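You operate a simulated robot arm through the tools that you are given. There is no shell and no other tool.

The job below is to be done with a simulated robot arm. You get a single attempt, and the scene is never put back.

Task
Put the spacer marked "7" from the top of the coil bench on the shelf of the unit table and the spacer labelled "3" on top of the spare relay there. Put the yellow wax tin on the shelf of the crating table. Press the pad test key three times. Put one of the green card with the white grips from the top of the assembly table on the top of the parts table. Push the cabinet door shut. Push the middle chest drawer shut. Open the top chest drawer, take the green parts tin from the open top of the red chest and leave it on top of the white pack, then shut the drawer. Lift the white test box lid open. The order is free.
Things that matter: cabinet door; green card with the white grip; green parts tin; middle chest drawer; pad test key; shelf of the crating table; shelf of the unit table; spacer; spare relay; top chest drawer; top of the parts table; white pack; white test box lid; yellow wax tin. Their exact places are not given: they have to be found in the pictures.

Only the result counts: the job must be done as asked and must still hold three seconds after the hand-in. Knocking over, shifting, dropping, spilling or breaking anything else fails it. A push-on lid holds only when it is set on centred and level and pressed home; a screw cap is set on level and turned clockwise until tight.

Robot
A 7-joint arm with a two-finger parallel gripper on a trunk, on a base that drives. Base frame: it is fixed to the floor where the robot stands at the start and does not move with it; the origin is under the middle of the robot, x ahead of it, y to its left, z up; the surface under the hand at the start is at about z = 0.86. Units: m, rad, N and s.
With the tool pointing down near the work surface it reaches from about 0.28 to 0.72 m from the robot's upright axis, wherever it stands. Its first joint turns from -2.897 to 2.897 rad. Places, roughly: cabinet door [1.4, 11.8, 1.6]; green card with the white grip [3, 16.75, 0.75]; green parts tin (7x7x6 cm) [4.3, 12.8, 1.2]; middle chest drawer [4.2, 13, 1]; pad test key [-0.2, 7.9, 0.9]; shelf of the crating table [0.7, 4.3, 0.3]; shelf of the unit table [2.6, 0.9, 0.3]; spacer [0.5, 0, 1]; spare relay [0.5, 0, 1]; top chest drawer [4.3, 13, 1.1]; top of the parts table [3.4, 17.8, 0.8]; white pack [4.5, 10.5, 0.75]; white test box lid [-0.3, 9.2, 0.9]; yellow wax tin (12x10x4 cm) [0.9, 4.6, 0.8]. Payload 3.43 kg.
The TCP is the grasp point between the finger pads, 0.034 m short of the fingertips. In the tool frame z runs along the fingers and y along their closing line. Largest opening 0.128 m; finger width 0.024, thickness 0.012; the body of the gripper, 0.048 by 0.13 m, starts 0.096 m behind the TCP.
Orientation is that of the tool frame in the base frame, as [roll, pitch, yaw] about the fixed x, y, z axes, in that order (R = Rz(yaw) Ry(pitch) Rx(roll)). With the fingers straight down and closing along the base's y, the tool's x points along the base's -x, its y along +y and its z along -z.

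Tools
- The arm moves only by the tool apply_moves. Its argument "commands" is a list of rows, each a list of 3 entries, a list of its own where there are three numbers: the turn, a rotation vector about the base's x, y, z in units of 8 degrees (1.0 is 8 degrees), then the shift along the base's x, y, z in units of 50 mm (1.0 is 50 mm), then the opening in per cent of the stroke, from 0 (shut) to 100 (fully open). In form: [[[ax, ay, az], [x, y, z], jaw], ...]. A call has 1 to 20 rows; each row shifts and turns the commanded pose from where the row before left it. A call with a number of a shift or a turn outside -1 to 1 is refused whole. Each row takes 0.2 s and may step no farther than 0.05 m and 0.15 rad from the row before; otherwise, or with a gripper value out of range, the whole call is refused. A pose out of reach is approached as far as the arm can. The call stops where the force on the tool passes 40 N (or 10 N more than at its start, if that is more) or the arm is blocked; 0.2 s more then pass. The fingers move at their own pace (about 0.108 m/s each) and stop on an object; they squeeze with about 32 N. The grip force told is the motor's: it shows also when the fingers shut on nothing. Time passes only in rows, and 0.2 s behind the last, so rows that do not move let the fingers close. It gives the time, the measured TCP pose, the force on the tool (base axes), the opening and the grip force at its end, in the units of the frame above (readings bear some noise), with the torque about the TCP (base axes, N m) and any sound that the robot's microphone picked up.
- Cameras (640 x 400 px; columns grow to the right, rows downward): "scene" is now at [-0.002, 0.1402, 1.4397]; the picture's right is [-0.00, -1.00, 0.00], its down [-0.64, 0.00, -0.77] and it looks along [0.77, -0.00, -0.64] (base axes); focal length 294 px, centre (320, 200). "wrist" rides on the gripper at [0.076, -0.011, -0.16] in the tool frame; the picture's right is [0.15, 0.99, 0.00], its down [-0.88, 0.13, -0.46] and it looks along [-0.45, 0.07, 0.89] (tool axes); focal length 234 px, centre (320, 200).
- grab_frame(camera): a new picture of that camera. The clock stands still meanwhile.
- lift_body(by): slides the trunk up (or, below 0, down) by that many m; the arm and the scene camera ride with it, the base frame stays. It gives what a move gives, with no picture.
- drive_base(legs): drives the robot by 1 to 6 legs, each [ahead, left, turn to the left] in m, m and rad, along the robot's own axes; the way and the turn of a leg run together, so that a leg with both is an arc; at most 1.5 m and 3.142 rad a leg. The arm and the cameras ride along, it lands a little off, and it stops where it bumps. It gives what a move gives.
- aim_head(pan, tilt): turns the head with the scene camera to pan (to the left, within 1.501 rad either way) and tilt (down, from -0.506 to 1.204), counted from straight ahead of the robot. It gives what a move gives.
- measure_at(camera, pixels): there is no depth. For up to 12 entries [column, row, z] of the newest picture of that camera ("zoom" is the newest enlarged one), the place [x, y] in the base frame at which the ray of that pixel passes the height z, good to about 0.002 m. The clock stands still meanwhile.
- zoom(camera, box): a new picture of the part [left, top, right, bottom] of that camera's present view, enlarged. The clock stands still meanwhile.
- hand_in(): hands the job in; it is judged then, once.

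Open the gripper and draw the arm clear of the work before you hand the job in, unless the task says otherwise.

The tools are called after "Emit:" as name(argument=value, ...) on one line, values as JSON. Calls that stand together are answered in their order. apply_moves: Moves the arm, as the interface text tells. Its arguments: {"type":"object","properties":{"commands":{"type":"array","items":{"type":"array"}}},"required":["commands"]} The other tools are called the same way: lift_body (by) slides the trunk up or down; drive_base (legs) drives the base; aim_head (pan, tilt) turns the head that bears the scene camera; grab_frame (camera) takes a picture; measure_at (camera, pixels) gives the place at which the rays of pixels pass given heights; zoom (camera, box) takes an enlarged picture of a part of a camera's view; hand_in () hands the job in.

At the start:

```text
time: 0.0
tool_pos: [0.4183, -0.069, 1.1036]
tcp_rot: [-3.14, -0.001, 3.141]
force: [-0.2, 0.2, -0.9]
wrist_torque: [-0.01, 0.0, 0.01]
opening: 0.1281
grasp_force: 0.1
trunk travel left (down, up): [-0.15, 0.174]
robot x, y, heading: [-0.0042, 0.0011, -0.001]
head pan, tilt: [0.0, 0.695]
```

scene: 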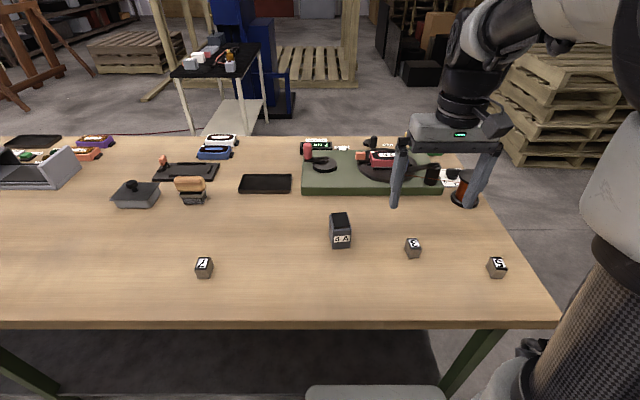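
wrist: 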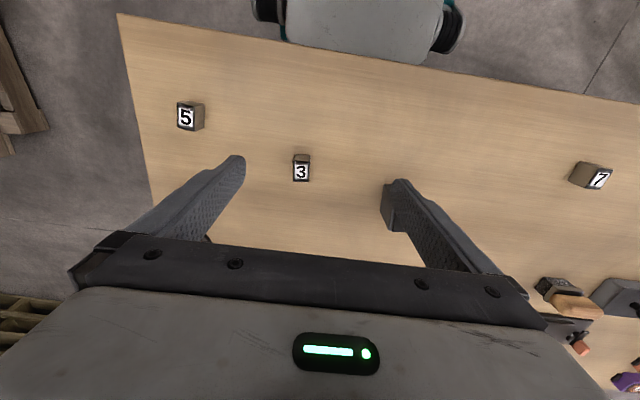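

The scene shows spacers 7 (205,267), 3 (413,247), 5 (496,266) and a dark block marked "8A"-like (341,230). I zoom to see the labels.

Emit:
zoom(camera="scene", box=[160, 200, 540, 300])

Emit:
zoom(camera="scene", box=[0, 120, 320, 220])

Emit:
zoom(camera="scene", box=[280, 120, 520, 220])

Emit:
zoom(camera="scene", box=[150, 10, 300, 140])

```text
1.68 times, centred on (350, 250) of scene
```

zoom: 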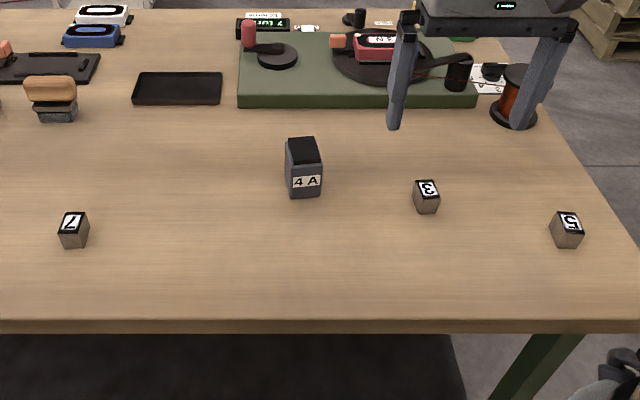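

```text
2.00 times, centred on (160, 170) of scene
```

zoom: 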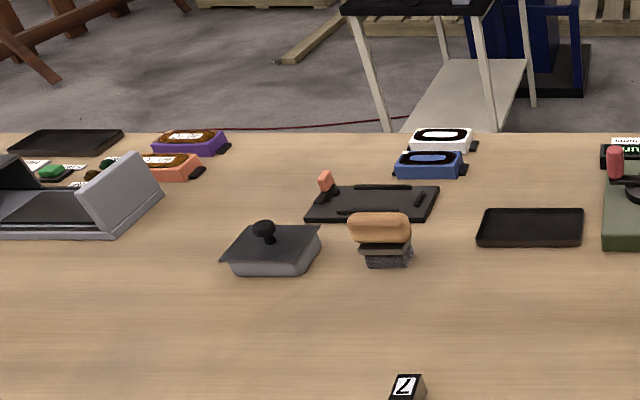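

```text
2.67 times, centred on (400, 170) of scene
```

zoom: 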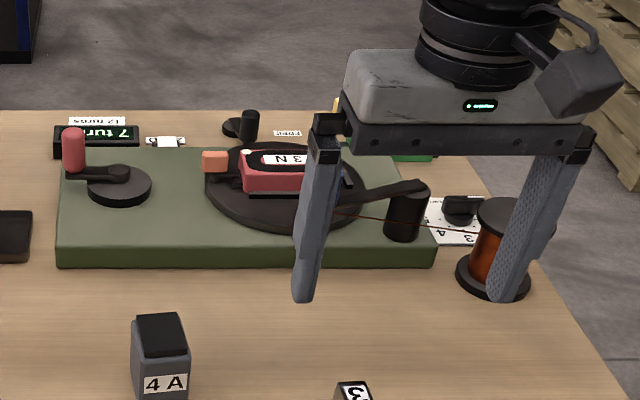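

```text
3.08 times, centred on (225, 75) of scene
```

zoom: 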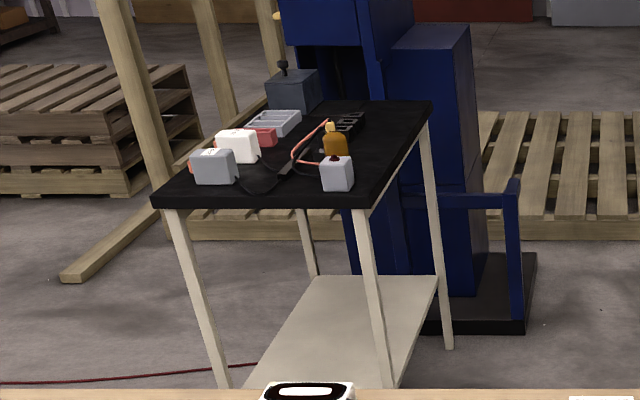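

The relay looks to be the dark block "4 A" at (341,230). I measure the blocks' corners at plausible heights.

Emit:
measure_at(camera="scene", pixels=[[413, 257, 0.86], [413, 243, 0.89], [341, 246, 0.86], [341, 217, 0.92], [205, 277, 0.86], [204, 263, 0.89], [330, 214, 0.92], [350, 213, 0.92], [333, 247, 0.86], [350, 245, 0.86]])

Emit:
zoom(camera="scene", box=[320, 200, 440, 275])

Emit:
zoom(camera="scene", box=[165, 235, 245, 285])

Emit:
zoom(camera="wrist", box=[240, 130, 360, 205])

Emit:
zoom(camera="wrist", box=[530, 140, 640, 210])

```text
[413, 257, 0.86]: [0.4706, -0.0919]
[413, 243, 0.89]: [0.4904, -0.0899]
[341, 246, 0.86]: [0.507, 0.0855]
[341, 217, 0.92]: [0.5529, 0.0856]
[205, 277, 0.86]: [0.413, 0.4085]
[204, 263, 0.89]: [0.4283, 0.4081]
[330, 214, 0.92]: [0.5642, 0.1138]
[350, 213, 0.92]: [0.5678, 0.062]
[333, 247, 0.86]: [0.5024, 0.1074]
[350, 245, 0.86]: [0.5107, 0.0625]
```

```text
5.33 times, centred on (380, 238) of scene
```

zoom: 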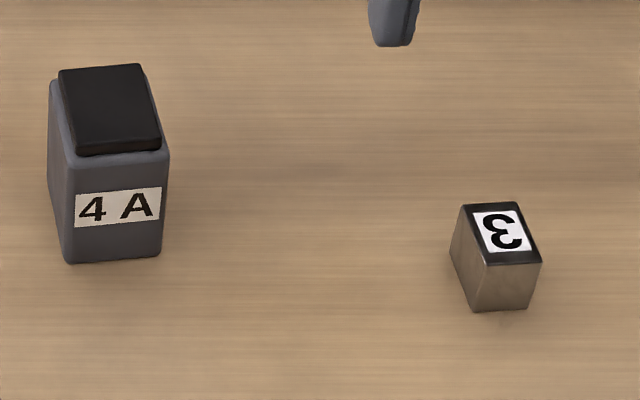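

```text
8.00 times, centred on (205, 260) of scene
```

zoom: 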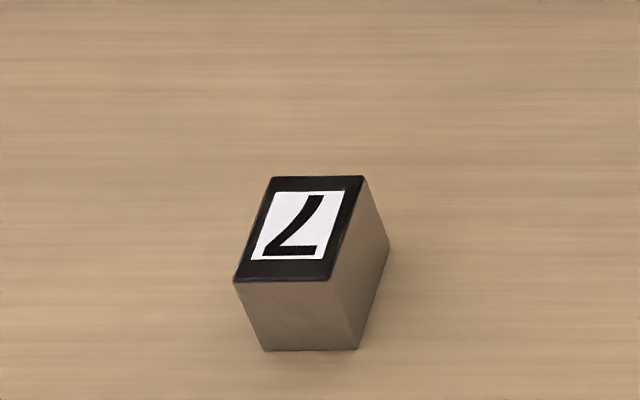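

```text
5.33 times, centred on (300, 168) of wrist
```

zoom: 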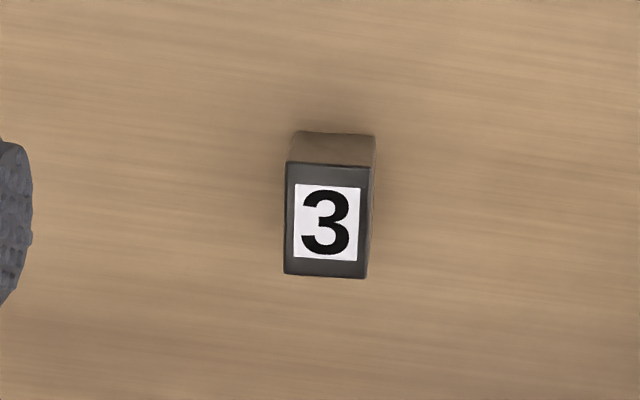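

```text
5.71 times, centred on (585, 175) of wrist
```

zoom: 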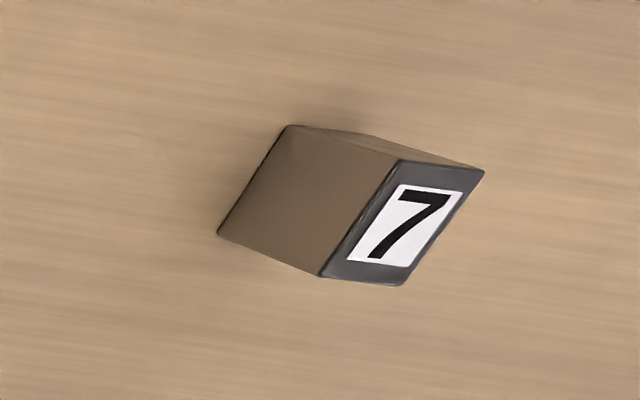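

I measure the corners of spacers 3 and 7 and the relay at candidate heights to get their sizes.

Emit:
measure_at(camera="scene", pixels=[[408.1, 258.3, 0.86], [418.8, 257.8, 0.86], [410.9, 249.9, 0.885], [421.4, 249.3, 0.885], [410.9, 249.9, 0.9], [421.4, 249.3, 0.9], [406.8, 238.1, 0.885], [416.9, 237.9, 0.885], [197.8, 278.8, 0.86], [209.7, 278.8, 0.86], [194.2, 270, 0.885], [206.2, 270, 0.885]])

Emit:
measure_at(camera="scene", pixels=[[199.1, 257, 0.885], [210.4, 257, 0.885], [332.6, 249.3, 0.86], [350, 248.3, 0.86], [333, 230, 0.92], [351.8, 229, 0.92], [333, 230, 0.91], [351.8, 229, 0.91], [334, 228.3, 0.92], [350, 227.5, 0.92], [331, 213.3, 0.92], [346.4, 212, 0.92]])

```text
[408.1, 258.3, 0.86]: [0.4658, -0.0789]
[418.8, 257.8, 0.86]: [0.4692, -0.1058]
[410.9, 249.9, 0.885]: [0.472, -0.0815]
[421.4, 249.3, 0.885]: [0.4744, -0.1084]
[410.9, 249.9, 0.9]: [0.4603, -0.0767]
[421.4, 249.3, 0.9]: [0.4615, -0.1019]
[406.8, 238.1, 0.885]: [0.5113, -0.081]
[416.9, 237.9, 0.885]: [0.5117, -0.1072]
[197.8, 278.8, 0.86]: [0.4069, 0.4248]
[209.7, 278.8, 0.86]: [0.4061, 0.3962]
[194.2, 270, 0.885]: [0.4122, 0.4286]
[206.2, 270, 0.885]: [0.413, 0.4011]
```

```text
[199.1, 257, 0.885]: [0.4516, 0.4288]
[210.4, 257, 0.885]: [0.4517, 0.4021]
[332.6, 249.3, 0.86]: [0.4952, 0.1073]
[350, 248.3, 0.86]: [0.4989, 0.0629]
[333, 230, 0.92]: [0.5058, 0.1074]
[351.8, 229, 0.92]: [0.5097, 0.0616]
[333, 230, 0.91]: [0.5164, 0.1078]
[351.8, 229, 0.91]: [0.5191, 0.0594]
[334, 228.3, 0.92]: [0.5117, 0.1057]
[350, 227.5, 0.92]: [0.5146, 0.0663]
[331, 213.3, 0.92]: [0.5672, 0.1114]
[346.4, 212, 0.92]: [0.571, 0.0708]
```

Spacer 3 is about 26 mm wide (y), 38 mm deep and 32 mm high, centred near (0.486, -0.092). The relay top is near z 0.933 at (0.526, 0.086). I move above spacer 3.

Emit:
apply_moves(commands=[[[0, 0, 0], [0.27, -0.092, -0.6], 60], [[0, 0, 0], [0.27, -0.092, -0.6], 60], [[0, 0, 0], [0.27, -0.092, -0.6], 60], [[0, 0, 0], [0.27, -0.092, -0.5], 60], [[0, 0, 0], [0.27, -0.092, -0.5], 60], [[0, 0, 0], [0, 0, 0], 60]])

Emit:
grab_frame(camera="wrist")

Emit:
grab_frame(camera="scene")

```text
time: 1.4
tool_pos: [0.4844, -0.0904, 0.9611]
tcp_rot: [-3.14, -0.001, -3.141]
force: [-0.5, -0.3, 0.5]
wrist_torque: [0.03, 0.03, 0.03]
opening: 0.0768
grasp_force: 0.1
trunk travel left (down, up): [-0.15, 0.174]
robot x, y, heading: [-0.0003, -0.0019, 0.001]
head pan, tilt: [0.0, 0.695]
```

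```text
taken
```

wrist: 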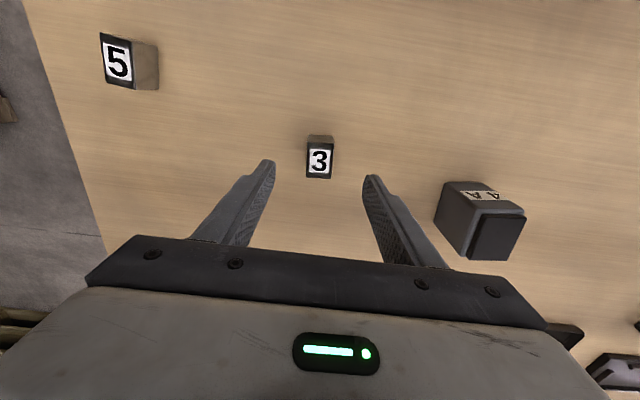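

```text
taken
```

scene: 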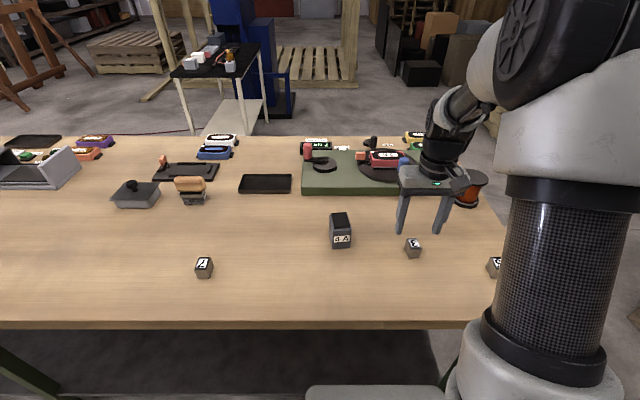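

I measure the spacer 3 top (320,160) and the relay top via the wrist camera to cross-check.

Emit:
measure_at(camera="wrist", pixels=[[308, 144, 0.892], [333, 148, 0.892], [307, 179, 0.892], [331, 180, 0.892], [480, 214, 0.933], [526, 218, 0.933], [467, 259, 0.933], [508, 262, 0.933]])

Emit:
zoom(camera="wrist", box=[420, 160, 540, 270])

```text
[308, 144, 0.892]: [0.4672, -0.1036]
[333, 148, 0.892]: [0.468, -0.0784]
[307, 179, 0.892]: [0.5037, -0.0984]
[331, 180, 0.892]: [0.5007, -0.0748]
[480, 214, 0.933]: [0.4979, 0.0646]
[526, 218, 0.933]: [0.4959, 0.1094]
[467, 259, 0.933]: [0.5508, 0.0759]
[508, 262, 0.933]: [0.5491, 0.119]
```

```text
3.64 times, centred on (480, 215) of wrist
```

zoom: 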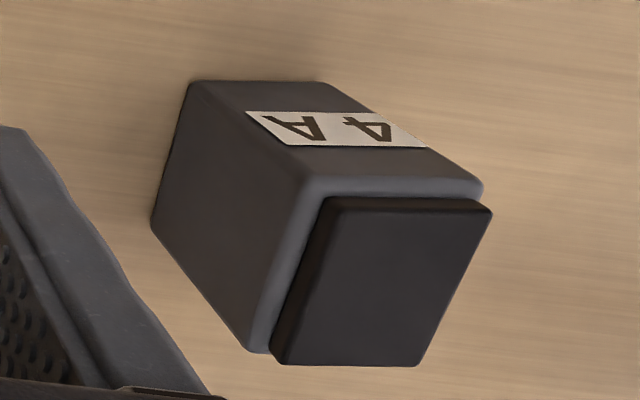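

Spacer 3 is confirmed at (0.485, -0.089). I descend, close on it and lift.

Emit:
apply_moves(commands=[[[0, 0, 0], [0, 0.02, -0.62], 60], [[0, 0, 0], [0, 0, -0.62], 60], [[0, 0, 0], [0, 0, 0], 0], [[0, 0, 0], [0, 0, 0], 0], [[0, 0, 0], [0, 0, 0], 0], [[0, 0, 0], [0, 0, 0], 0]])

Emit:
grab_frame(camera="wrist")

```text
time: 2.8
tool_pos: [0.4855, -0.0901, 0.9006]
tcp_rot: [3.141, 0.0, 3.141]
force: [-0.8, -1.1, 2.1]
wrist_torque: [-0.02, 0.0, -0.02]
opening: 0.0262
grasp_force: 32.1
trunk travel left (down, up): [-0.15, 0.174]
robot x, y, heading: [0.0003, -0.0021, -0.001]
head pan, tilt: [0.0, 0.695]
```

```text
taken
```

wrist: 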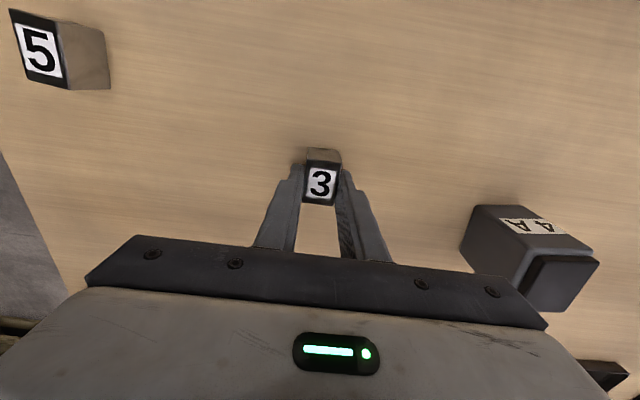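

Spacer 3 is gripped (opening 26 mm). I lift it and carry it over the relay top at about (0.5235, 0.090).

Emit:
apply_moves(commands=[[[0, 0, 0], [0, 0, 0.8], 0], [[0, 0, 0], [0, 0, 0.8], 0], [[0, 0, 0], [0, 0, 0.8], 0], [[0, 0, 0.15], [0.19, 0.9, 0], 0], [[0, 0, 0.15], [0.19, 0.9, 0], 0], [[0, 0, 0.15], [0.19, 0.9, 0], 0], [[0, 0, 0.15], [0.19, 0.9, 0], 0], [[0, 0, 0], [0, 0, 0], 0], [[0, 0, 0], [0, 0, 0], 0]])

Emit:
grab_frame(camera="wrist")

Emit:
zoom(camera="scene", box=[270, 150, 430, 260])

```text
time: 4.8
tool_pos: [0.5209, 0.0912, 1.0205]
tcp_rot: [-3.141, 0.001, -3.058]
force: [0.3, 0.0, -0.5]
wrist_torque: [-0.02, 0.0, 0.01]
opening: 0.0261
grasp_force: 32.4
trunk travel left (down, up): [-0.15, 0.174]
robot x, y, heading: [-0.0027, 0.0007, -0.001]
head pan, tilt: [0.0, 0.695]
```

```text
taken
```

wrist: 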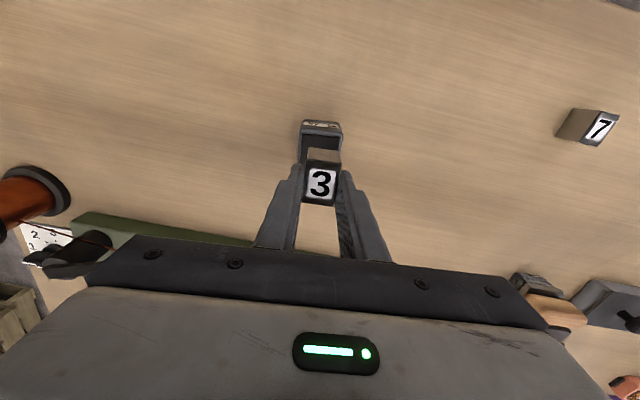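

```text
3.64 times, centred on (350, 205) of scene
```

zoom: 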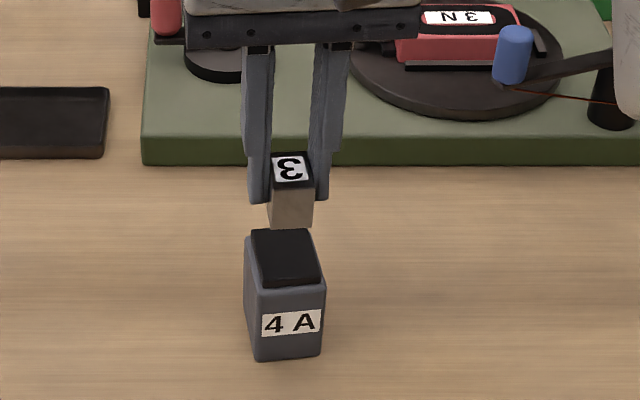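

Spacer 3 is over the relay, aligned in both views. I lower most of the way, then in small steps.

Emit:
apply_moves(commands=[[[0, 0, 0], [0.03, 0, -0.4], 0], [[0, 0, 0], [0, 0, -0.3], 0], [[0, 0, 0], [0, 0, -0.05], 0], [[0, 0, 0], [0, 0, -0.05], 0], [[0, 0, 0], [0, 0, 0], 0]])

Emit:
zoom(camera="scene", box=[270, 150, 430, 260])

Emit:
grab_frame(camera="wrist")

```text
time: 6.0
tool_pos: [0.525, 0.09, 0.9805]
tcp_rot: [-3.14, -0.001, -3.059]
force: [-0.1, -0.2, -0.2]
wrist_torque: [-0.02, 0.03, 0.0]
opening: 0.0265
grasp_force: 31.4
trunk travel left (down, up): [-0.15, 0.174]
robot x, y, heading: [-0.001, 0.0023, -0.002]
head pan, tilt: [0.0, 0.695]
```

```text
3.64 times, centred on (350, 205) of scene
```

zoom: 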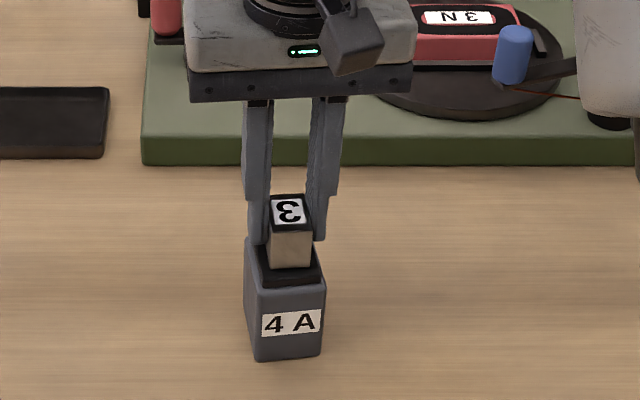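

```text
taken
```

wrist: 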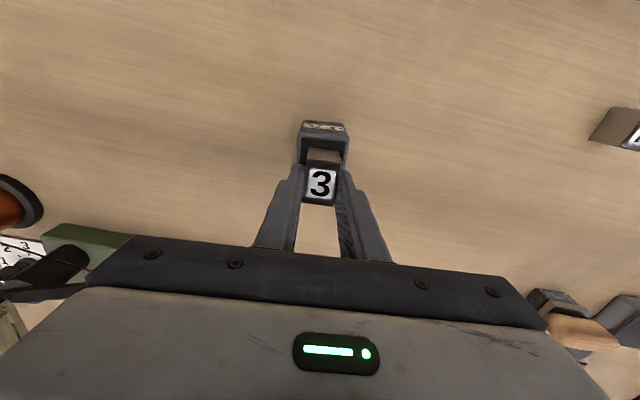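

No contact force yet; spacer sits well over the plate. I step down 1.5 mm per row until contact.

Emit:
apply_moves(commands=[[[0, 0, 0], [0, 0, -0.03], 0], [[0, 0, 0], [0, 0, -0.03], 0], [[0, 0, 0], [0, 0, -0.03], 0], [[0, 0, 0], [0, 0, 0], 0]])

```text
time: 7.0
tool_pos: [0.5252, 0.0898, 0.9786]
tcp_rot: [3.141, 0.004, -3.057]
force: [1.1, 1.3, 23.0]
wrist_torque: [-0.02, 0.29, -0.02]
opening: 0.0261
grasp_force: 31.8
trunk travel left (down, up): [-0.15, 0.174]
robot x, y, heading: [0.0009, 0.0002, -0.001]
head pan, tilt: [0.0, 0.695]
```

Contact (23 N up). I release by opening slightly and then rise straight up.

Emit:
apply_moves(commands=[[[0, 0, 0], [0, 0, 0.04], 0], [[0, 0, 0], [0, 0, 0], 35], [[0, 0, 0], [0, 0, 0], 35], [[0, 0, 0], [0, 0, 0.6], 35], [[0, 0, 0], [0, 0, 0.9], 35], [[0, 0, 0], [0, 0, 0.8], 35], [[0, 0, 0], [0, 0, 0], 35]])

Emit:
zoom(camera="scene", box=[270, 150, 430, 260])

Emit:
grab_frame(camera="wrist")

```text
time: 8.6
tool_pos: [0.526, 0.0871, 1.0912]
tcp_rot: [-3.141, 0.0, -3.058]
force: [0.1, -0.3, 0.8]
wrist_torque: [0.0, 0.01, 0.01]
opening: 0.0448
grasp_force: 0.1
trunk travel left (down, up): [-0.15, 0.174]
robot x, y, heading: [0.0009, -0.0034, -0.002]
head pan, tilt: [0.0, 0.695]
```

```text
3.64 times, centred on (350, 205) of scene
```

zoom: 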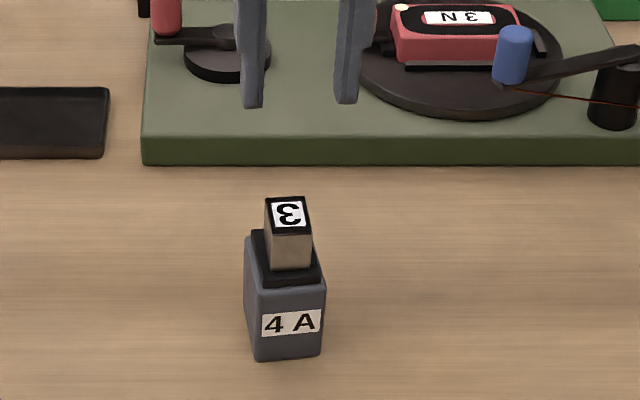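

```text
taken
```

wrist: 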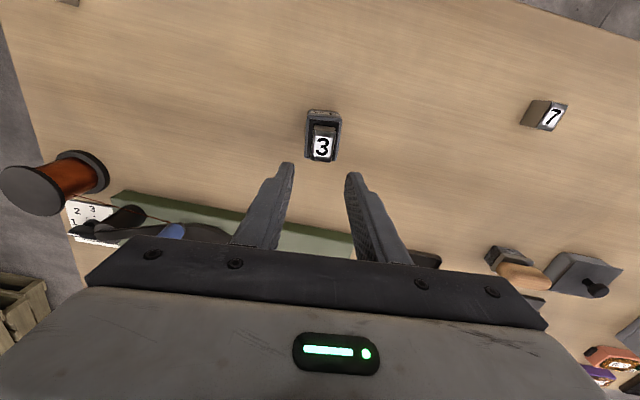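

Spacer 3 sits upright on the relay. Next, spacer 7 near (0.426, 0.411): I move above it.

Emit:
apply_moves(commands=[[[0, 0, -0.09], [-0.286, 0.93, 0], 60], [[0, 0, -0.09], [-0.286, 0.93, 0], 60], [[0, 0, -0.09], [-0.286, 0.93, 0], 60], [[0, 0, -0.09], [-0.286, 0.93, 0], 60], [[0, 0, -0.09], [-0.286, 0.93, 0], 60], [[0, 0, -0.09], [-0.286, 0.93, 0], 60], [[0, 0, -0.09], [-0.286, 0.9, 0], 60], [[0, 0, 0], [0, 0, -0.9], 60], [[0, 0, 0], [0, 0, -0.9], 60], [[0, 0, 0], [0, 0, -0.6], 60], [[0, 0, 0], [0, 0, 0], 60]])

Emit:
grab_frame(camera="wrist")

```text
time: 11.0
tool_pos: [0.4258, 0.414, 0.9744]
tcp_rot: [-3.141, 0.001, 3.138]
force: [0.1, -0.6, 0.5]
wrist_torque: [-0.01, -0.02, 0.02]
opening: 0.0768
grasp_force: 0.0
trunk travel left (down, up): [-0.15, 0.174]
robot x, y, heading: [0.002, -0.0003, -0.002]
head pan, tilt: [0.0, 0.695]
```

```text
taken
```

wrist: 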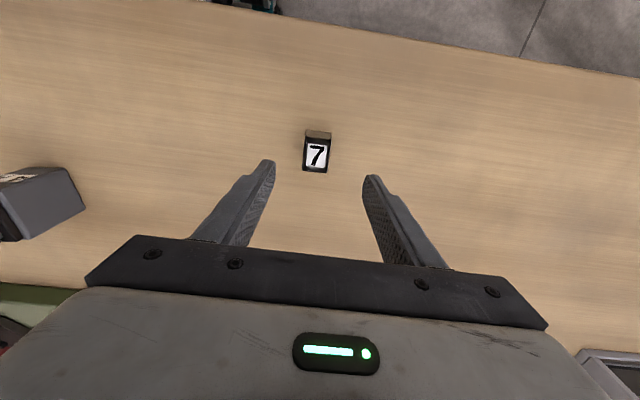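

I measure the 7 spacer's top corners with the wrist camera.

Emit:
measure_at(camera="wrist", pixels=[[305, 136, 0.892], [331, 140, 0.892], [303, 170, 0.892], [327, 172, 0.892]])

```text
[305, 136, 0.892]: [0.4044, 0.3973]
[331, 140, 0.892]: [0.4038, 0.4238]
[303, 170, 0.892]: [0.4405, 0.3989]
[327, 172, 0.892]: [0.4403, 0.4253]
```

Centre is (0.4225, 0.411). I descend and grip.

Emit:
apply_moves(commands=[[[0, 0, 0], [-0.05, -0.05, -0.7], 60], [[0, 0, 0], [0, 0, -0.76], 60], [[0, 0, 0], [0, 0, 0], 0], [[0, 0, 0], [0, 0, 0], 0], [[0, 0, 0], [0, 0, 0], 0], [[0, 0, 0], [0, 0, 0], 0]])

```text
time: 12.4
tool_pos: [0.4211, 0.4083, 0.9013]
tcp_rot: [-3.14, 0.0, 3.138]
force: [0.2, 0.0, 0.4]
wrist_torque: [0.0, -0.01, 0.02]
opening: 0.0274
grasp_force: 32.2
trunk travel left (down, up): [-0.15, 0.174]
robot x, y, heading: [0.0024, -0.0006, -0.002]
head pan, tilt: [0.0, 0.695]
```

Spacer 7 is gripped. I raise it, and look around with the head to plan the drive to the unit table.

Emit:
apply_moves(commands=[[[0, 0, 0], [0, 0, 0.9], 0], [[0, 0, 0], [0, 0, 0.9], 0], [[0, 0, 0], [0, 0, 0.9], 0], [[0, 0, 0], [0, 0, 0.9], 0], [[0, 0, 0], [0, 0, 0], 0]])

Emit:
aim_head(pan=-0.7, tilt=0.4)

Emit:
grab_frame(camera="scene")

Emit:
aim_head(pan=0.0, tilt=0.3)

Emit:
grab_frame(camera="scene")

Emit:
aim_head(pan=0.9, tilt=0.3)

Emit:
grab_frame(camera="scene")

Emit:
aim_head(pan=1.5, tilt=0.3)

Emit:
grab_frame(camera="scene")

Emit:
aim_head(pan=-1.5, tilt=0.3)

Emit:
grab_frame(camera="scene")

```text
time: 13.6
tool_pos: [0.4226, 0.4128, 1.0798]
tcp_rot: [-3.141, 0.0, 3.14]
force: [-0.7, -0.1, -0.7]
wrist_torque: [0.05, -0.01, 0.04]
opening: 0.0274
grasp_force: 32.0
trunk travel left (down, up): [-0.15, 0.174]
robot x, y, heading: [0.0005, 0.0007, -0.0]
head pan, tilt: [0.0, 0.695]
```

```text
time: 14.7
tool_pos: [0.4211, 0.411, 1.08]
tcp_rot: [3.141, 0.001, 3.139]
force: [0.1, 0.2, -1.2]
wrist_torque: [-0.01, 0.0, 0.0]
opening: 0.0273
grasp_force: 31.8
trunk travel left (down, up): [-0.15, 0.174]
robot x, y, heading: [-0.0022, 0.0029, -0.0]
head pan, tilt: [-0.7, 0.4]
```

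```text
taken
```

scene: 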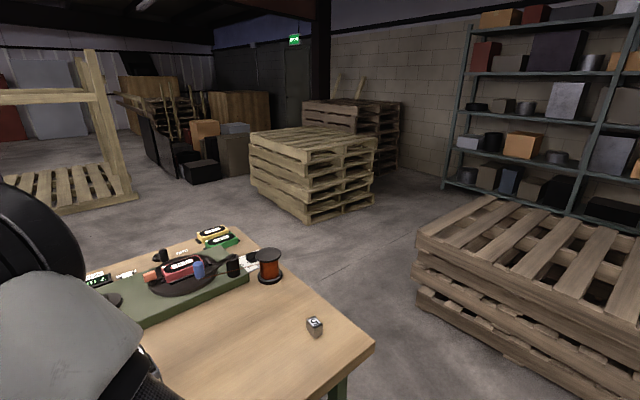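

```text
time: 15.7
tool_pos: [0.4226, 0.4118, 1.0794]
tcp_rot: [-3.14, 0.001, 3.137]
force: [0.0, 0.7, -0.2]
wrist_torque: [0.0, 0.0, -0.02]
opening: 0.027
grasp_force: 32.1
trunk travel left (down, up): [-0.15, 0.174]
robot x, y, heading: [-0.0005, 0.0005, -0.001]
head pan, tilt: [0.0, 0.3]
```

```text
taken
```

scene: 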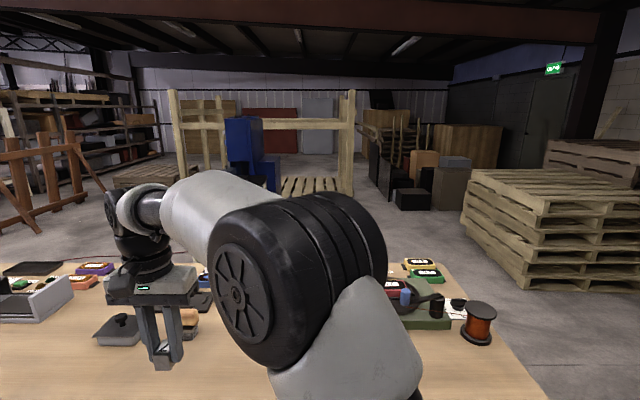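

```text
time: 16.9
tool_pos: [0.4215, 0.4114, 1.0793]
tcp_rot: [3.141, 0.0, 3.138]
force: [0.1, 0.0, -0.5]
wrist_torque: [0.02, -0.02, 0.0]
opening: 0.0272
grasp_force: 31.9
trunk travel left (down, up): [-0.15, 0.174]
robot x, y, heading: [0.0004, -0.0048, 0.001]
head pan, tilt: [0.901, 0.3]
```

```text
taken
```

scene: 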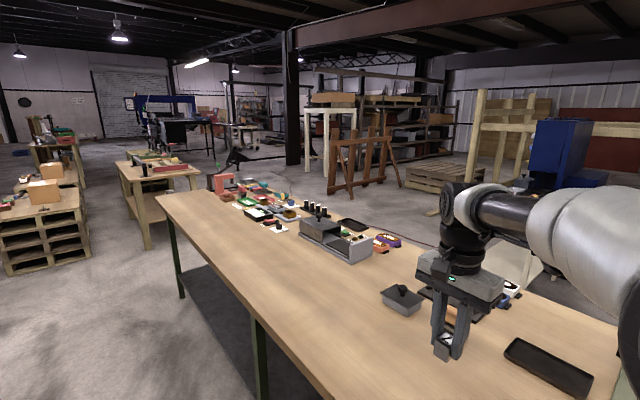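

```text
time: 17.9
tool_pos: [0.4205, 0.4119, 1.0795]
tcp_rot: [-3.141, 0.0, 3.138]
force: [0.6, -0.1, -0.8]
wrist_torque: [-0.03, -0.01, -0.01]
opening: 0.0272
grasp_force: 32.2
trunk travel left (down, up): [-0.15, 0.174]
robot x, y, heading: [-0.0015, 0.0019, -0.001]
head pan, tilt: [1.499, 0.3]
```

```text
taken
```

scene: 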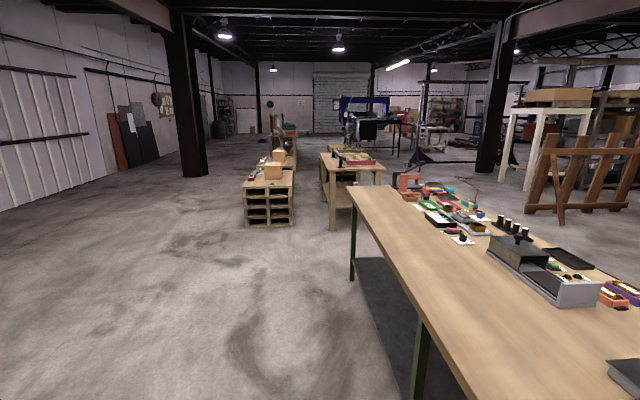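

```text
time: 20.5
tool_pos: [0.4223, 0.4116, 1.08]
tcp_rot: [-3.141, 0.001, 3.14]
force: [1.0, -0.5, -1.9]
wrist_torque: [-0.01, -0.03, -0.02]
opening: 0.0273
grasp_force: 32.0
trunk travel left (down, up): [-0.15, 0.174]
robot x, y, heading: [-0.0036, 0.0006, 0.002]
head pan, tilt: [-1.499, 0.3]
```

```text
taken
```

scene: 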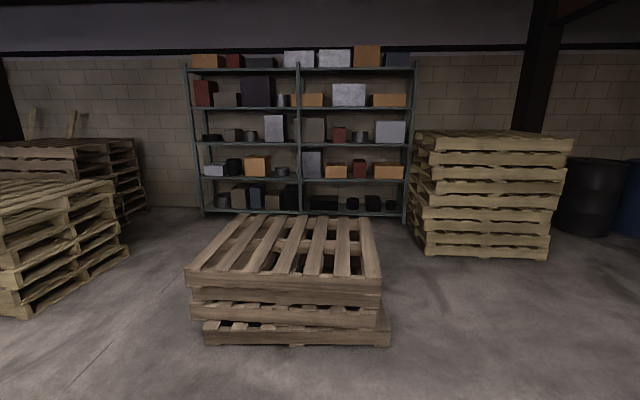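

I measure pallet corners on the floor to see the clearance right of the bench.

Emit:
measure_at(camera="scene", pixels=[[205, 345, 0], [390, 345, 0], [188, 270, 0.35], [380, 275, 0.35], [20, 315, 0], [128, 255, 0]])

Emit:
aim_head(pan=-0.7, tilt=0.7)

Emit:
grab_frame(camera="scene")

```text
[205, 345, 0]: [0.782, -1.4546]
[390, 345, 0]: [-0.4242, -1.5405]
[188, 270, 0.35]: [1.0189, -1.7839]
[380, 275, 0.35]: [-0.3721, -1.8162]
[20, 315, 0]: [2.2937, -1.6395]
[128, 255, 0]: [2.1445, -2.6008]
```

```text
time: 21.7
tool_pos: [0.4227, 0.4126, 1.0791]
tcp_rot: [3.142, 0.0, 3.139]
force: [0.7, 0.6, -0.7]
wrist_torque: [0.0, 0.04, -0.02]
opening: 0.027
grasp_force: 32.1
trunk travel left (down, up): [-0.15, 0.174]
robot x, y, heading: [-0.0001, -0.0006, 0.004]
head pan, tilt: [-0.7, 0.7]
```

```text
taken
```

scene: 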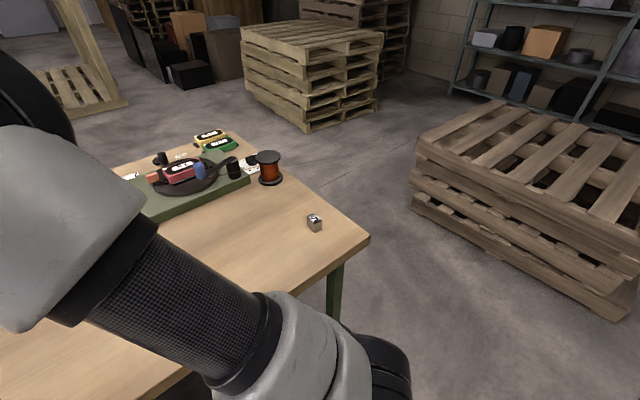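

Emit:
measure_at(camera="scene", pixels=[[369, 240, 0.86], [223, 131, 0.86], [412, 208, 0], [620, 322, 0], [414, 150, 0.42], [305, 130, 0], [378, 108, 0], [243, 90, 0], [193, 370, 0.86]])

```text
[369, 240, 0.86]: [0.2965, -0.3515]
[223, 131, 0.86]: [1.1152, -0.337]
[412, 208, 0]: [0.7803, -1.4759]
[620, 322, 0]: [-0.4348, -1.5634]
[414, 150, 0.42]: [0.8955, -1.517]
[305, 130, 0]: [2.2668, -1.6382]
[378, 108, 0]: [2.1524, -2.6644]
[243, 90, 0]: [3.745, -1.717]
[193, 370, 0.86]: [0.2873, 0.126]
```

The gap on the right between the bench edge (y≈-0.35) and the pallets (y≈-1.46) is about 1.1 m. I raise the hand and bring it to the robot's front before driving.

Emit:
apply_moves(commands=[[[0, 0, 0], [0, -0.7, 0.7], 0], [[0, 0, 0], [0, -0.7, 0.7], 0], [[0, 0, 0], [0, -1, 0], 0], [[0, 0, 0], [0, -1, 0], 0], [[0, 0, 0], [0, -1, 0], 0], [[0, 0, 0], [0, -1, 0], 0], [[0, 0, 0], [0, -1, 0], 0], [[0, 0, 0], [0, -1, 0], 0], [[0, 0, 0], [0, -1, 0], 0], [[0, 0, 0], [0, 0, 0], 0]])

Emit:
drive_base(legs=[[-0.3, 0, 0], [0, -0.9, 0], [1.4, 0, 0]])

Emit:
aim_head(pan=0.7, tilt=0.5)

Emit:
grab_frame(camera="scene")

```text
time: 23.9
tool_pos: [0.4184, -0.0111, 1.1507]
tcp_rot: [3.141, 0.0, 3.137]
force: [-0.6, 0.2, -0.5]
wrist_torque: [0.02, 0.02, 0.0]
opening: 0.0273
grasp_force: 32.3
trunk travel left (down, up): [-0.15, 0.174]
robot x, y, heading: [0.0006, 0.0002, 0.003]
head pan, tilt: [-0.7, 0.7]
```

```text
time: 41.2
tool_pos: [1.5269, -0.9101, 1.15]
tcp_rot: [-3.141, -0.001, 3.13]
force: [0.2, -0.2, -0.7]
wrist_torque: [0.0, 0.0, 0.02]
opening: 0.027
grasp_force: 32.3
trunk travel left (down, up): [-0.15, 0.174]
robot x, y, heading: [1.1039, -0.8979, -0.009]
head pan, tilt: [-0.7, 0.7]
```

```text
time: 42.8
tool_pos: [1.5273, -0.9107, 1.1502]
tcp_rot: [-3.14, 0.002, 3.131]
force: [-0.4, -1.1, -1.2]
wrist_torque: [-0.02, 0.01, -0.01]
opening: 0.0272
grasp_force: 32.2
trunk travel left (down, up): [-0.15, 0.174]
robot x, y, heading: [1.1085, -0.8968, -0.008]
head pan, tilt: [0.7, 0.499]
```

```text
taken
```

scene: 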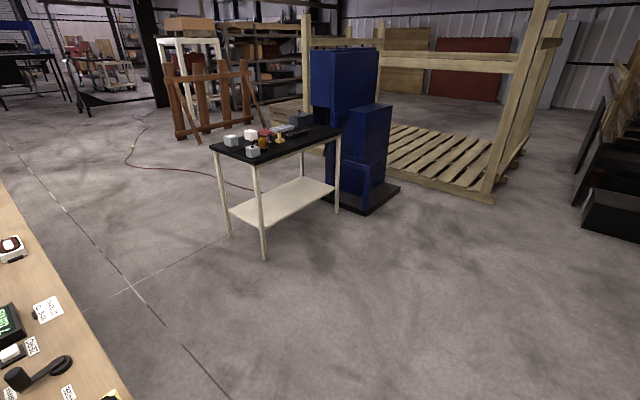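

Emit:
measure_at(camera="scene", pixels=[[265, 260, 0], [229, 236, 0], [338, 214, 0], [262, 228, 0.25], [229, 212, 0.25], [335, 187, 0.25], [262, 228, 0.2], [229, 212, 0.2], [335, 187, 0.2], [248, 163, 0.85], [342, 127, 0.85], [211, 148, 0.85]])

Emit:
zoom(camera="scene", box=[190, 110, 360, 270])

```text
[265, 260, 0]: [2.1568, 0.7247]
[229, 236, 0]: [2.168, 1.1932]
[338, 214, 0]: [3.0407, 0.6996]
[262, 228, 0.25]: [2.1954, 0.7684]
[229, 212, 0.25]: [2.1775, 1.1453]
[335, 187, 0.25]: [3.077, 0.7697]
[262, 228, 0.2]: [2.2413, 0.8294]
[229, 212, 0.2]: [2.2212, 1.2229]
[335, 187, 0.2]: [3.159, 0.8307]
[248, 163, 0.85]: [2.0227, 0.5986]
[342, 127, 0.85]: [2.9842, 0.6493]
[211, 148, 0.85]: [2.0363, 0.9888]
```

```text
2.50 times, centred on (275, 190) of scene
```

zoom: 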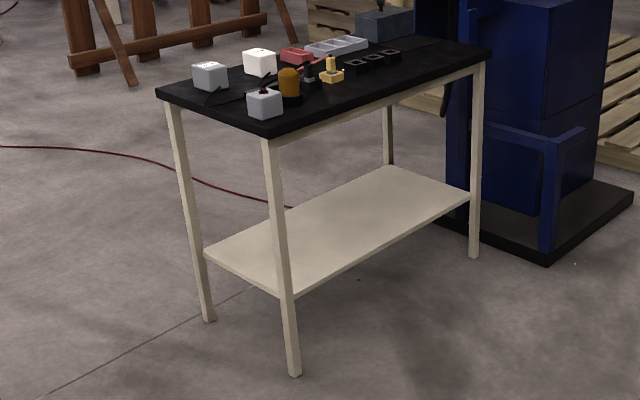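

The unit table has its legs at x 2.16–3.04, y 0.71–1.19, a top near z 0.77 and a clear white shelf near z 0.3. I drive to its front side and face it.

Emit:
drive_base(legs=[[1.45, 0.3, 0], [0, 0, 1.571], [0.55, 0, 0]])

Emit:
aim_head(pan=0.0, tilt=0.8)

Emit:
grab_frame(camera="scene")

```text
time: 56.6
tool_pos: [2.5214, 0.3756, 1.1503]
tcp_rot: [-3.14, -0.001, -1.561]
force: [-1.9, 0.2, -0.4]
wrist_torque: [-0.03, -0.02, 0.0]
opening: 0.027
grasp_force: 32.2
trunk travel left (down, up): [-0.15, 0.174]
robot x, y, heading: [2.5131, -0.0449, 1.592]
head pan, tilt: [0.7, 0.499]
```

```text
time: 57.7
tool_pos: [2.5191, 0.3762, 1.1494]
tcp_rot: [-3.141, 0.0, -1.56]
force: [0.0, -0.1, -1.3]
wrist_torque: [-0.04, -0.01, -0.03]
opening: 0.0271
grasp_force: 32.5
trunk travel left (down, up): [-0.15, 0.174]
robot x, y, heading: [2.5135, -0.0465, 1.589]
head pan, tilt: [0.0, 0.799]
```

```text
taken
```

scene: 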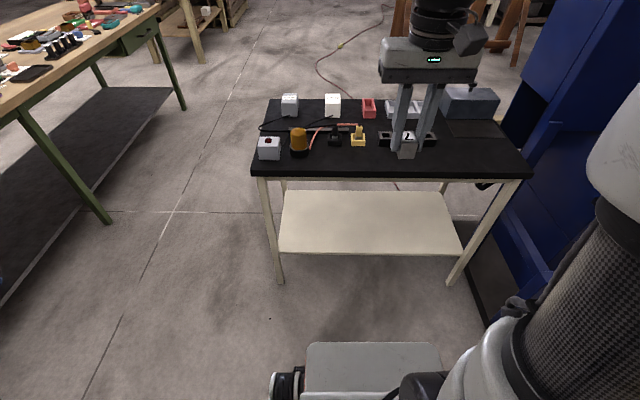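

The shelf's front edge is at row ~253. I measure the table geometry.

Emit:
measure_at(camera="scene", pixels=[[278, 252, 0.3], [460, 254, 0.3], [285, 192, 0.3], [440, 193, 0.3], [278, 284, 0], [449, 287, 0], [252, 176, 0.77], [532, 178, 0.77], [305, 345, 0.4], [435, 345, 0.4]])

Emit:
lift_body(by=-0.148)

```text
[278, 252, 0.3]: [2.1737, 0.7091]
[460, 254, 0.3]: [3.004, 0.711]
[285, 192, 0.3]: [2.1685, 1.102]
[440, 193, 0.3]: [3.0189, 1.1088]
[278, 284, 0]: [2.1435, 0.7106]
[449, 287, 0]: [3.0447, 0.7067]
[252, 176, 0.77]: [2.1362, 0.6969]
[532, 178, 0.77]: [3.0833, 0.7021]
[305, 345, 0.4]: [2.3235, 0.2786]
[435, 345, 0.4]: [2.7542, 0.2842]
```

```text
time: 59.4
tool_pos: [2.52, 0.3732, 1.0015]
tcp_rot: [3.141, 0.0, -1.558]
force: [-0.5, -0.2, -1.1]
wrist_torque: [-0.02, -0.01, -0.01]
opening: 0.0272
grasp_force: 32.1
trunk travel left (down, up): [-0.002, 0.322]
robot x, y, heading: [2.5195, -0.0433, 1.588]
head pan, tilt: [0.0, 0.799]
```

Shelf front edge is y≈0.71, z≈0.3, table top edge y≈0.70. I move the hand forward at safe height and begin tilting the tool up towards horizontal (about +x).

Emit:
apply_moves(commands=[[[0, 0, 0], [0, 0.9, 0], 0], [[1, 0, 0], [0, 0.9, 0], 0], [[1, 0, 0], [0, 0.9, 0], 0], [[1, 0, 0], [0, 0.9, 0], 0], [[1, 0, 0], [0, 0.9, 0], 0], [[1, 0, 0], [0, 0, 0], 0], [[1, 0, 0], [0, 0, 0], 0], [[1, 0, 0], [0, 0, 0], 0], [[1, 0, 0], [0, 0, 0], 0], [[1, 0, 0], [0, 0, 0], 0], [[1, 0, 0], [0, 0, 0], 0], [[1, 0, 0], [0, 0, 0], 0], [[0, 0, 0], [0, 0, 0], 0]])

Emit:
grab_frame(camera="scene")

Emit:
grab_frame(camera="wrist")

```text
time: 62.2
tool_pos: [2.5212, 0.5993, 1.0019]
tcp_rot: [-2.839, 1.536, -1.265]
force: [-0.4, 0.4, -0.7]
wrist_torque: [0.0, 0.02, -0.04]
opening: 0.0271
grasp_force: 31.7
trunk travel left (down, up): [-0.002, 0.322]
robot x, y, heading: [2.5156, -0.0448, 1.584]
head pan, tilt: [0.0, 0.799]
```

```text
taken
```

scene: 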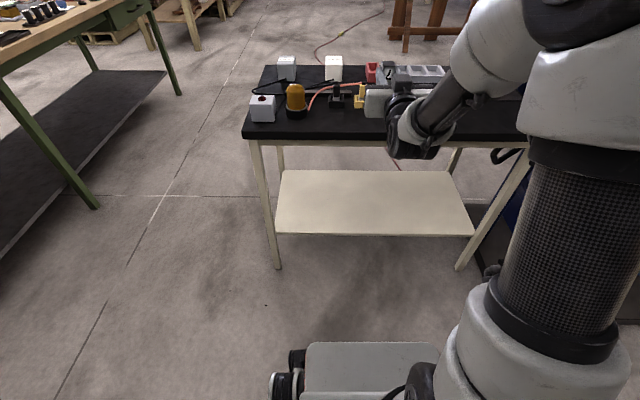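

```text
taken
```

wrist: 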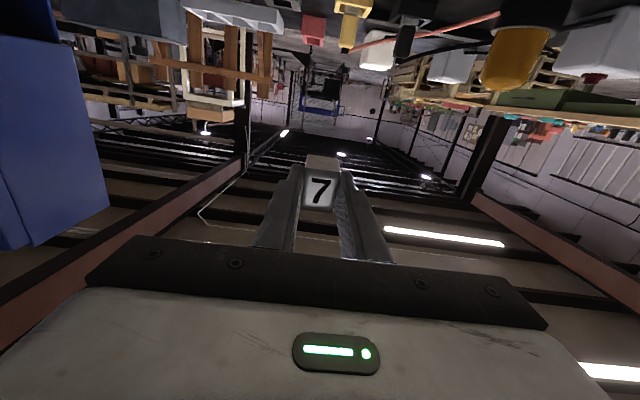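

The tool is horizontal with the spacer ahead at y≈0.64. I descend in front of the table in stages.

Emit:
apply_moves(commands=[[[0, 0, 0], [0, 0, -0.9], 0], [[0, 0, 0], [0, 0, -0.9], 0], [[0, 0, 0], [0, 0, -0.9], 0], [[0, 0, 0], [0, 0, -0.9], 0], [[0, 0, 0], [0, 0, -0.9], 0], [[0, 0, 0], [0, 0, -0.9], 0], [[0, 0, 0], [0, 0, -0.9], 0], [[0, 0, 0], [0, 0, -0.9], 0], [[0, 0, 0], [0, 0, 0], 0]])

Emit:
grab_frame(camera="scene")

Emit:
grab_frame(camera="wrist")

```text
time: 64.2
tool_pos: [2.5206, 0.5969, 0.6406]
tcp_rot: [-2.845, 1.534, -1.273]
force: [0.2, -0.2, -0.9]
wrist_torque: [-0.02, 0.03, 0.04]
opening: 0.0269
grasp_force: 32.1
trunk travel left (down, up): [-0.002, 0.322]
robot x, y, heading: [2.5144, -0.0463, 1.584]
head pan, tilt: [0.0, 0.799]
```

```text
taken
```

scene: 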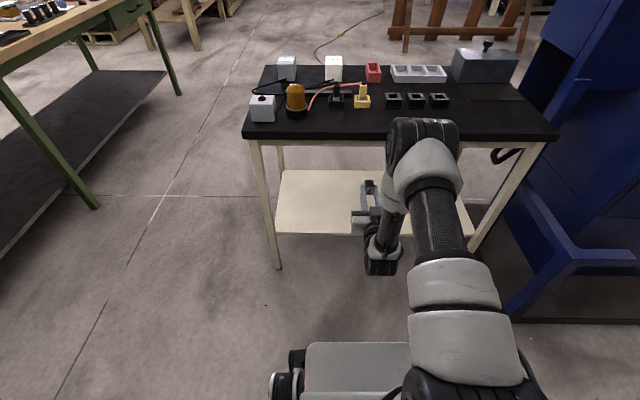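

```text
taken
```

wrist: 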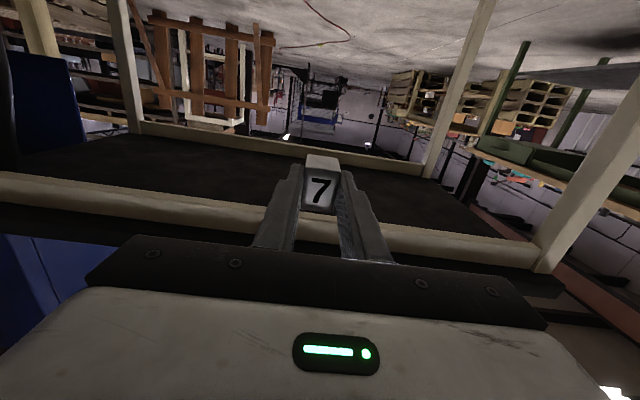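

The elbow appears over the table's front edge at (422,140); I measure where it may be at several heights before going lower.

Emit:
measure_at(camera="scene", pixels=[[422, 118, 1.1], [422, 118, 1.0], [422, 118, 0.95], [422, 118, 0.9], [422, 118, 0.85], [425, 150, 1.0], [425, 150, 0.9]])

Emit:
zoom(camera="scene", box=[330, 90, 510, 290])

```text
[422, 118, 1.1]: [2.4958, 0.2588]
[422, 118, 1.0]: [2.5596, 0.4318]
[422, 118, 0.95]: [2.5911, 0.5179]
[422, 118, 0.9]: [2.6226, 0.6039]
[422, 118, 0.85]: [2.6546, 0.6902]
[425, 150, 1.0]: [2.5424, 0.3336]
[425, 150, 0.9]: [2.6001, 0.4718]
```

```text
2.00 times, centred on (420, 190) of scene
```

zoom: 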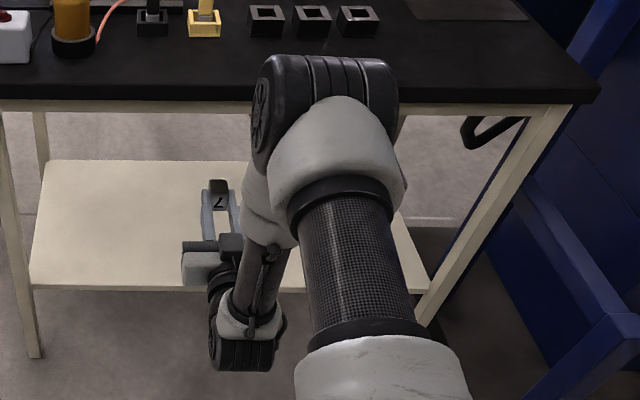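

I check the wrist's and base front's places at plausible heights before lowering further.

Emit:
measure_at(camera="scene", pixels=[[380, 272, 0.5], [380, 272, 0.55], [380, 250, 0.55], [370, 343, 0.4], [370, 343, 0.3], [370, 343, 0.2], [375, 215, 0.64], [372, 185, 0.64]])

```text
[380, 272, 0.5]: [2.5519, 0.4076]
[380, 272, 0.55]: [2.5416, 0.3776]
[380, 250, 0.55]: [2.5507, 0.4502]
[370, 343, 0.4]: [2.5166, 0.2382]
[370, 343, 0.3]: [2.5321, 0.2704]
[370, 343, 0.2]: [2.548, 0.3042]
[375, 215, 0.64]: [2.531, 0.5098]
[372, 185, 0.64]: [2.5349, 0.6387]
```

Margins look fine (wrist rear ≥0.1 m from the base front). I continue down to z≈0.36.

Emit:
apply_moves(commands=[[[0, 0, 0], [0, 0.1, -0.95], 0], [[0, 0, 0], [0, 0.1, -0.95], 0], [[0, 0, 0], [0, 0.1, -0.95], 0], [[0, 0, 0], [0, 0.1, -0.95], 0], [[0, 0, 0], [0, 0.1, -0.95], 0], [[0, 0, 0], [0, 0.1, -0.85], 0], [[0, 0, 0], [0, 0, 0], 0]])

Emit:
grab_frame(camera="scene")

Emit:
grab_frame(camera="wrist")

```text
time: 65.8
tool_pos: [2.5229, 0.6233, 0.3927]
tcp_rot: [-2.85, 1.533, -1.279]
force: [-0.2, -0.2, -0.9]
wrist_torque: [0.0, 0.01, 0.02]
opening: 0.0275
grasp_force: 32.0
out of reach, approached as far as the arm can: row 6
trunk travel left (down, up): [-0.002, 0.322]
robot x, y, heading: [2.5173, -0.0445, 1.583]
head pan, tilt: [0.0, 0.799]
```

```text
taken
```

scene: 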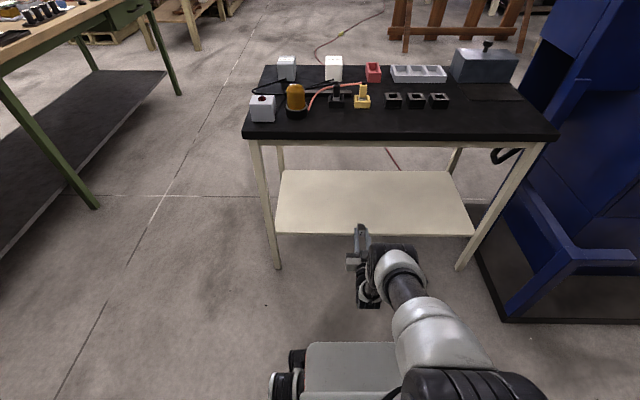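

```text
taken
```

wrist: 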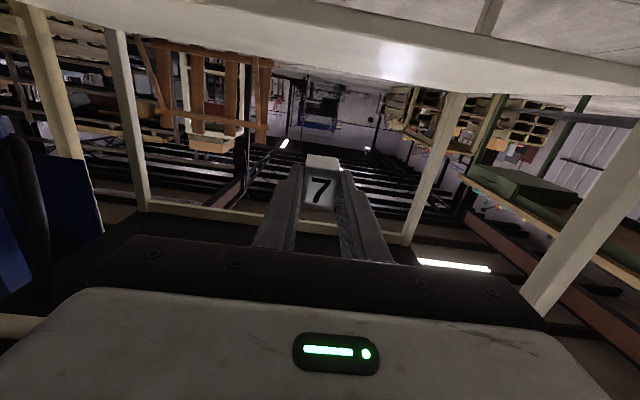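

The arm reaches its limit at z≈0.393 with a level tool. I tilt the tool a bit downward (about -x) and try lower.

Emit:
apply_moves(commands=[[[-1, 0, 0], [0, 0, 0], 0], [[-1, 0, 0], [0, 0, 0], 0], [[0, 0, 0], [0, 0, -0.4], 0], [[0, 0, 0], [0, 0, -0.4], 0], [[0, 0, 0], [0, 0, 0], 0]])

Emit:
grab_frame(camera="wrist")

```text
time: 67.0
tool_pos: [2.5208, 0.6237, 0.353]
tcp_rot: [-3.107, 1.257, -1.535]
force: [0.7, -0.2, -0.7]
wrist_torque: [-0.05, 0.01, 0.02]
opening: 0.0271
grasp_force: 31.9
trunk travel left (down, up): [-0.002, 0.322]
robot x, y, heading: [2.5136, -0.0438, 1.586]
head pan, tilt: [0.0, 0.799]
```

```text
taken
```

wrist: 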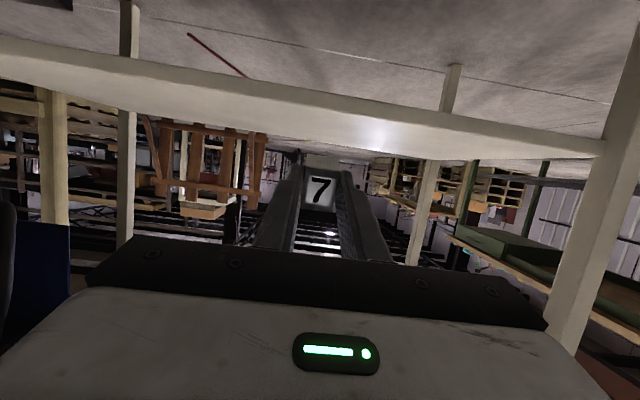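

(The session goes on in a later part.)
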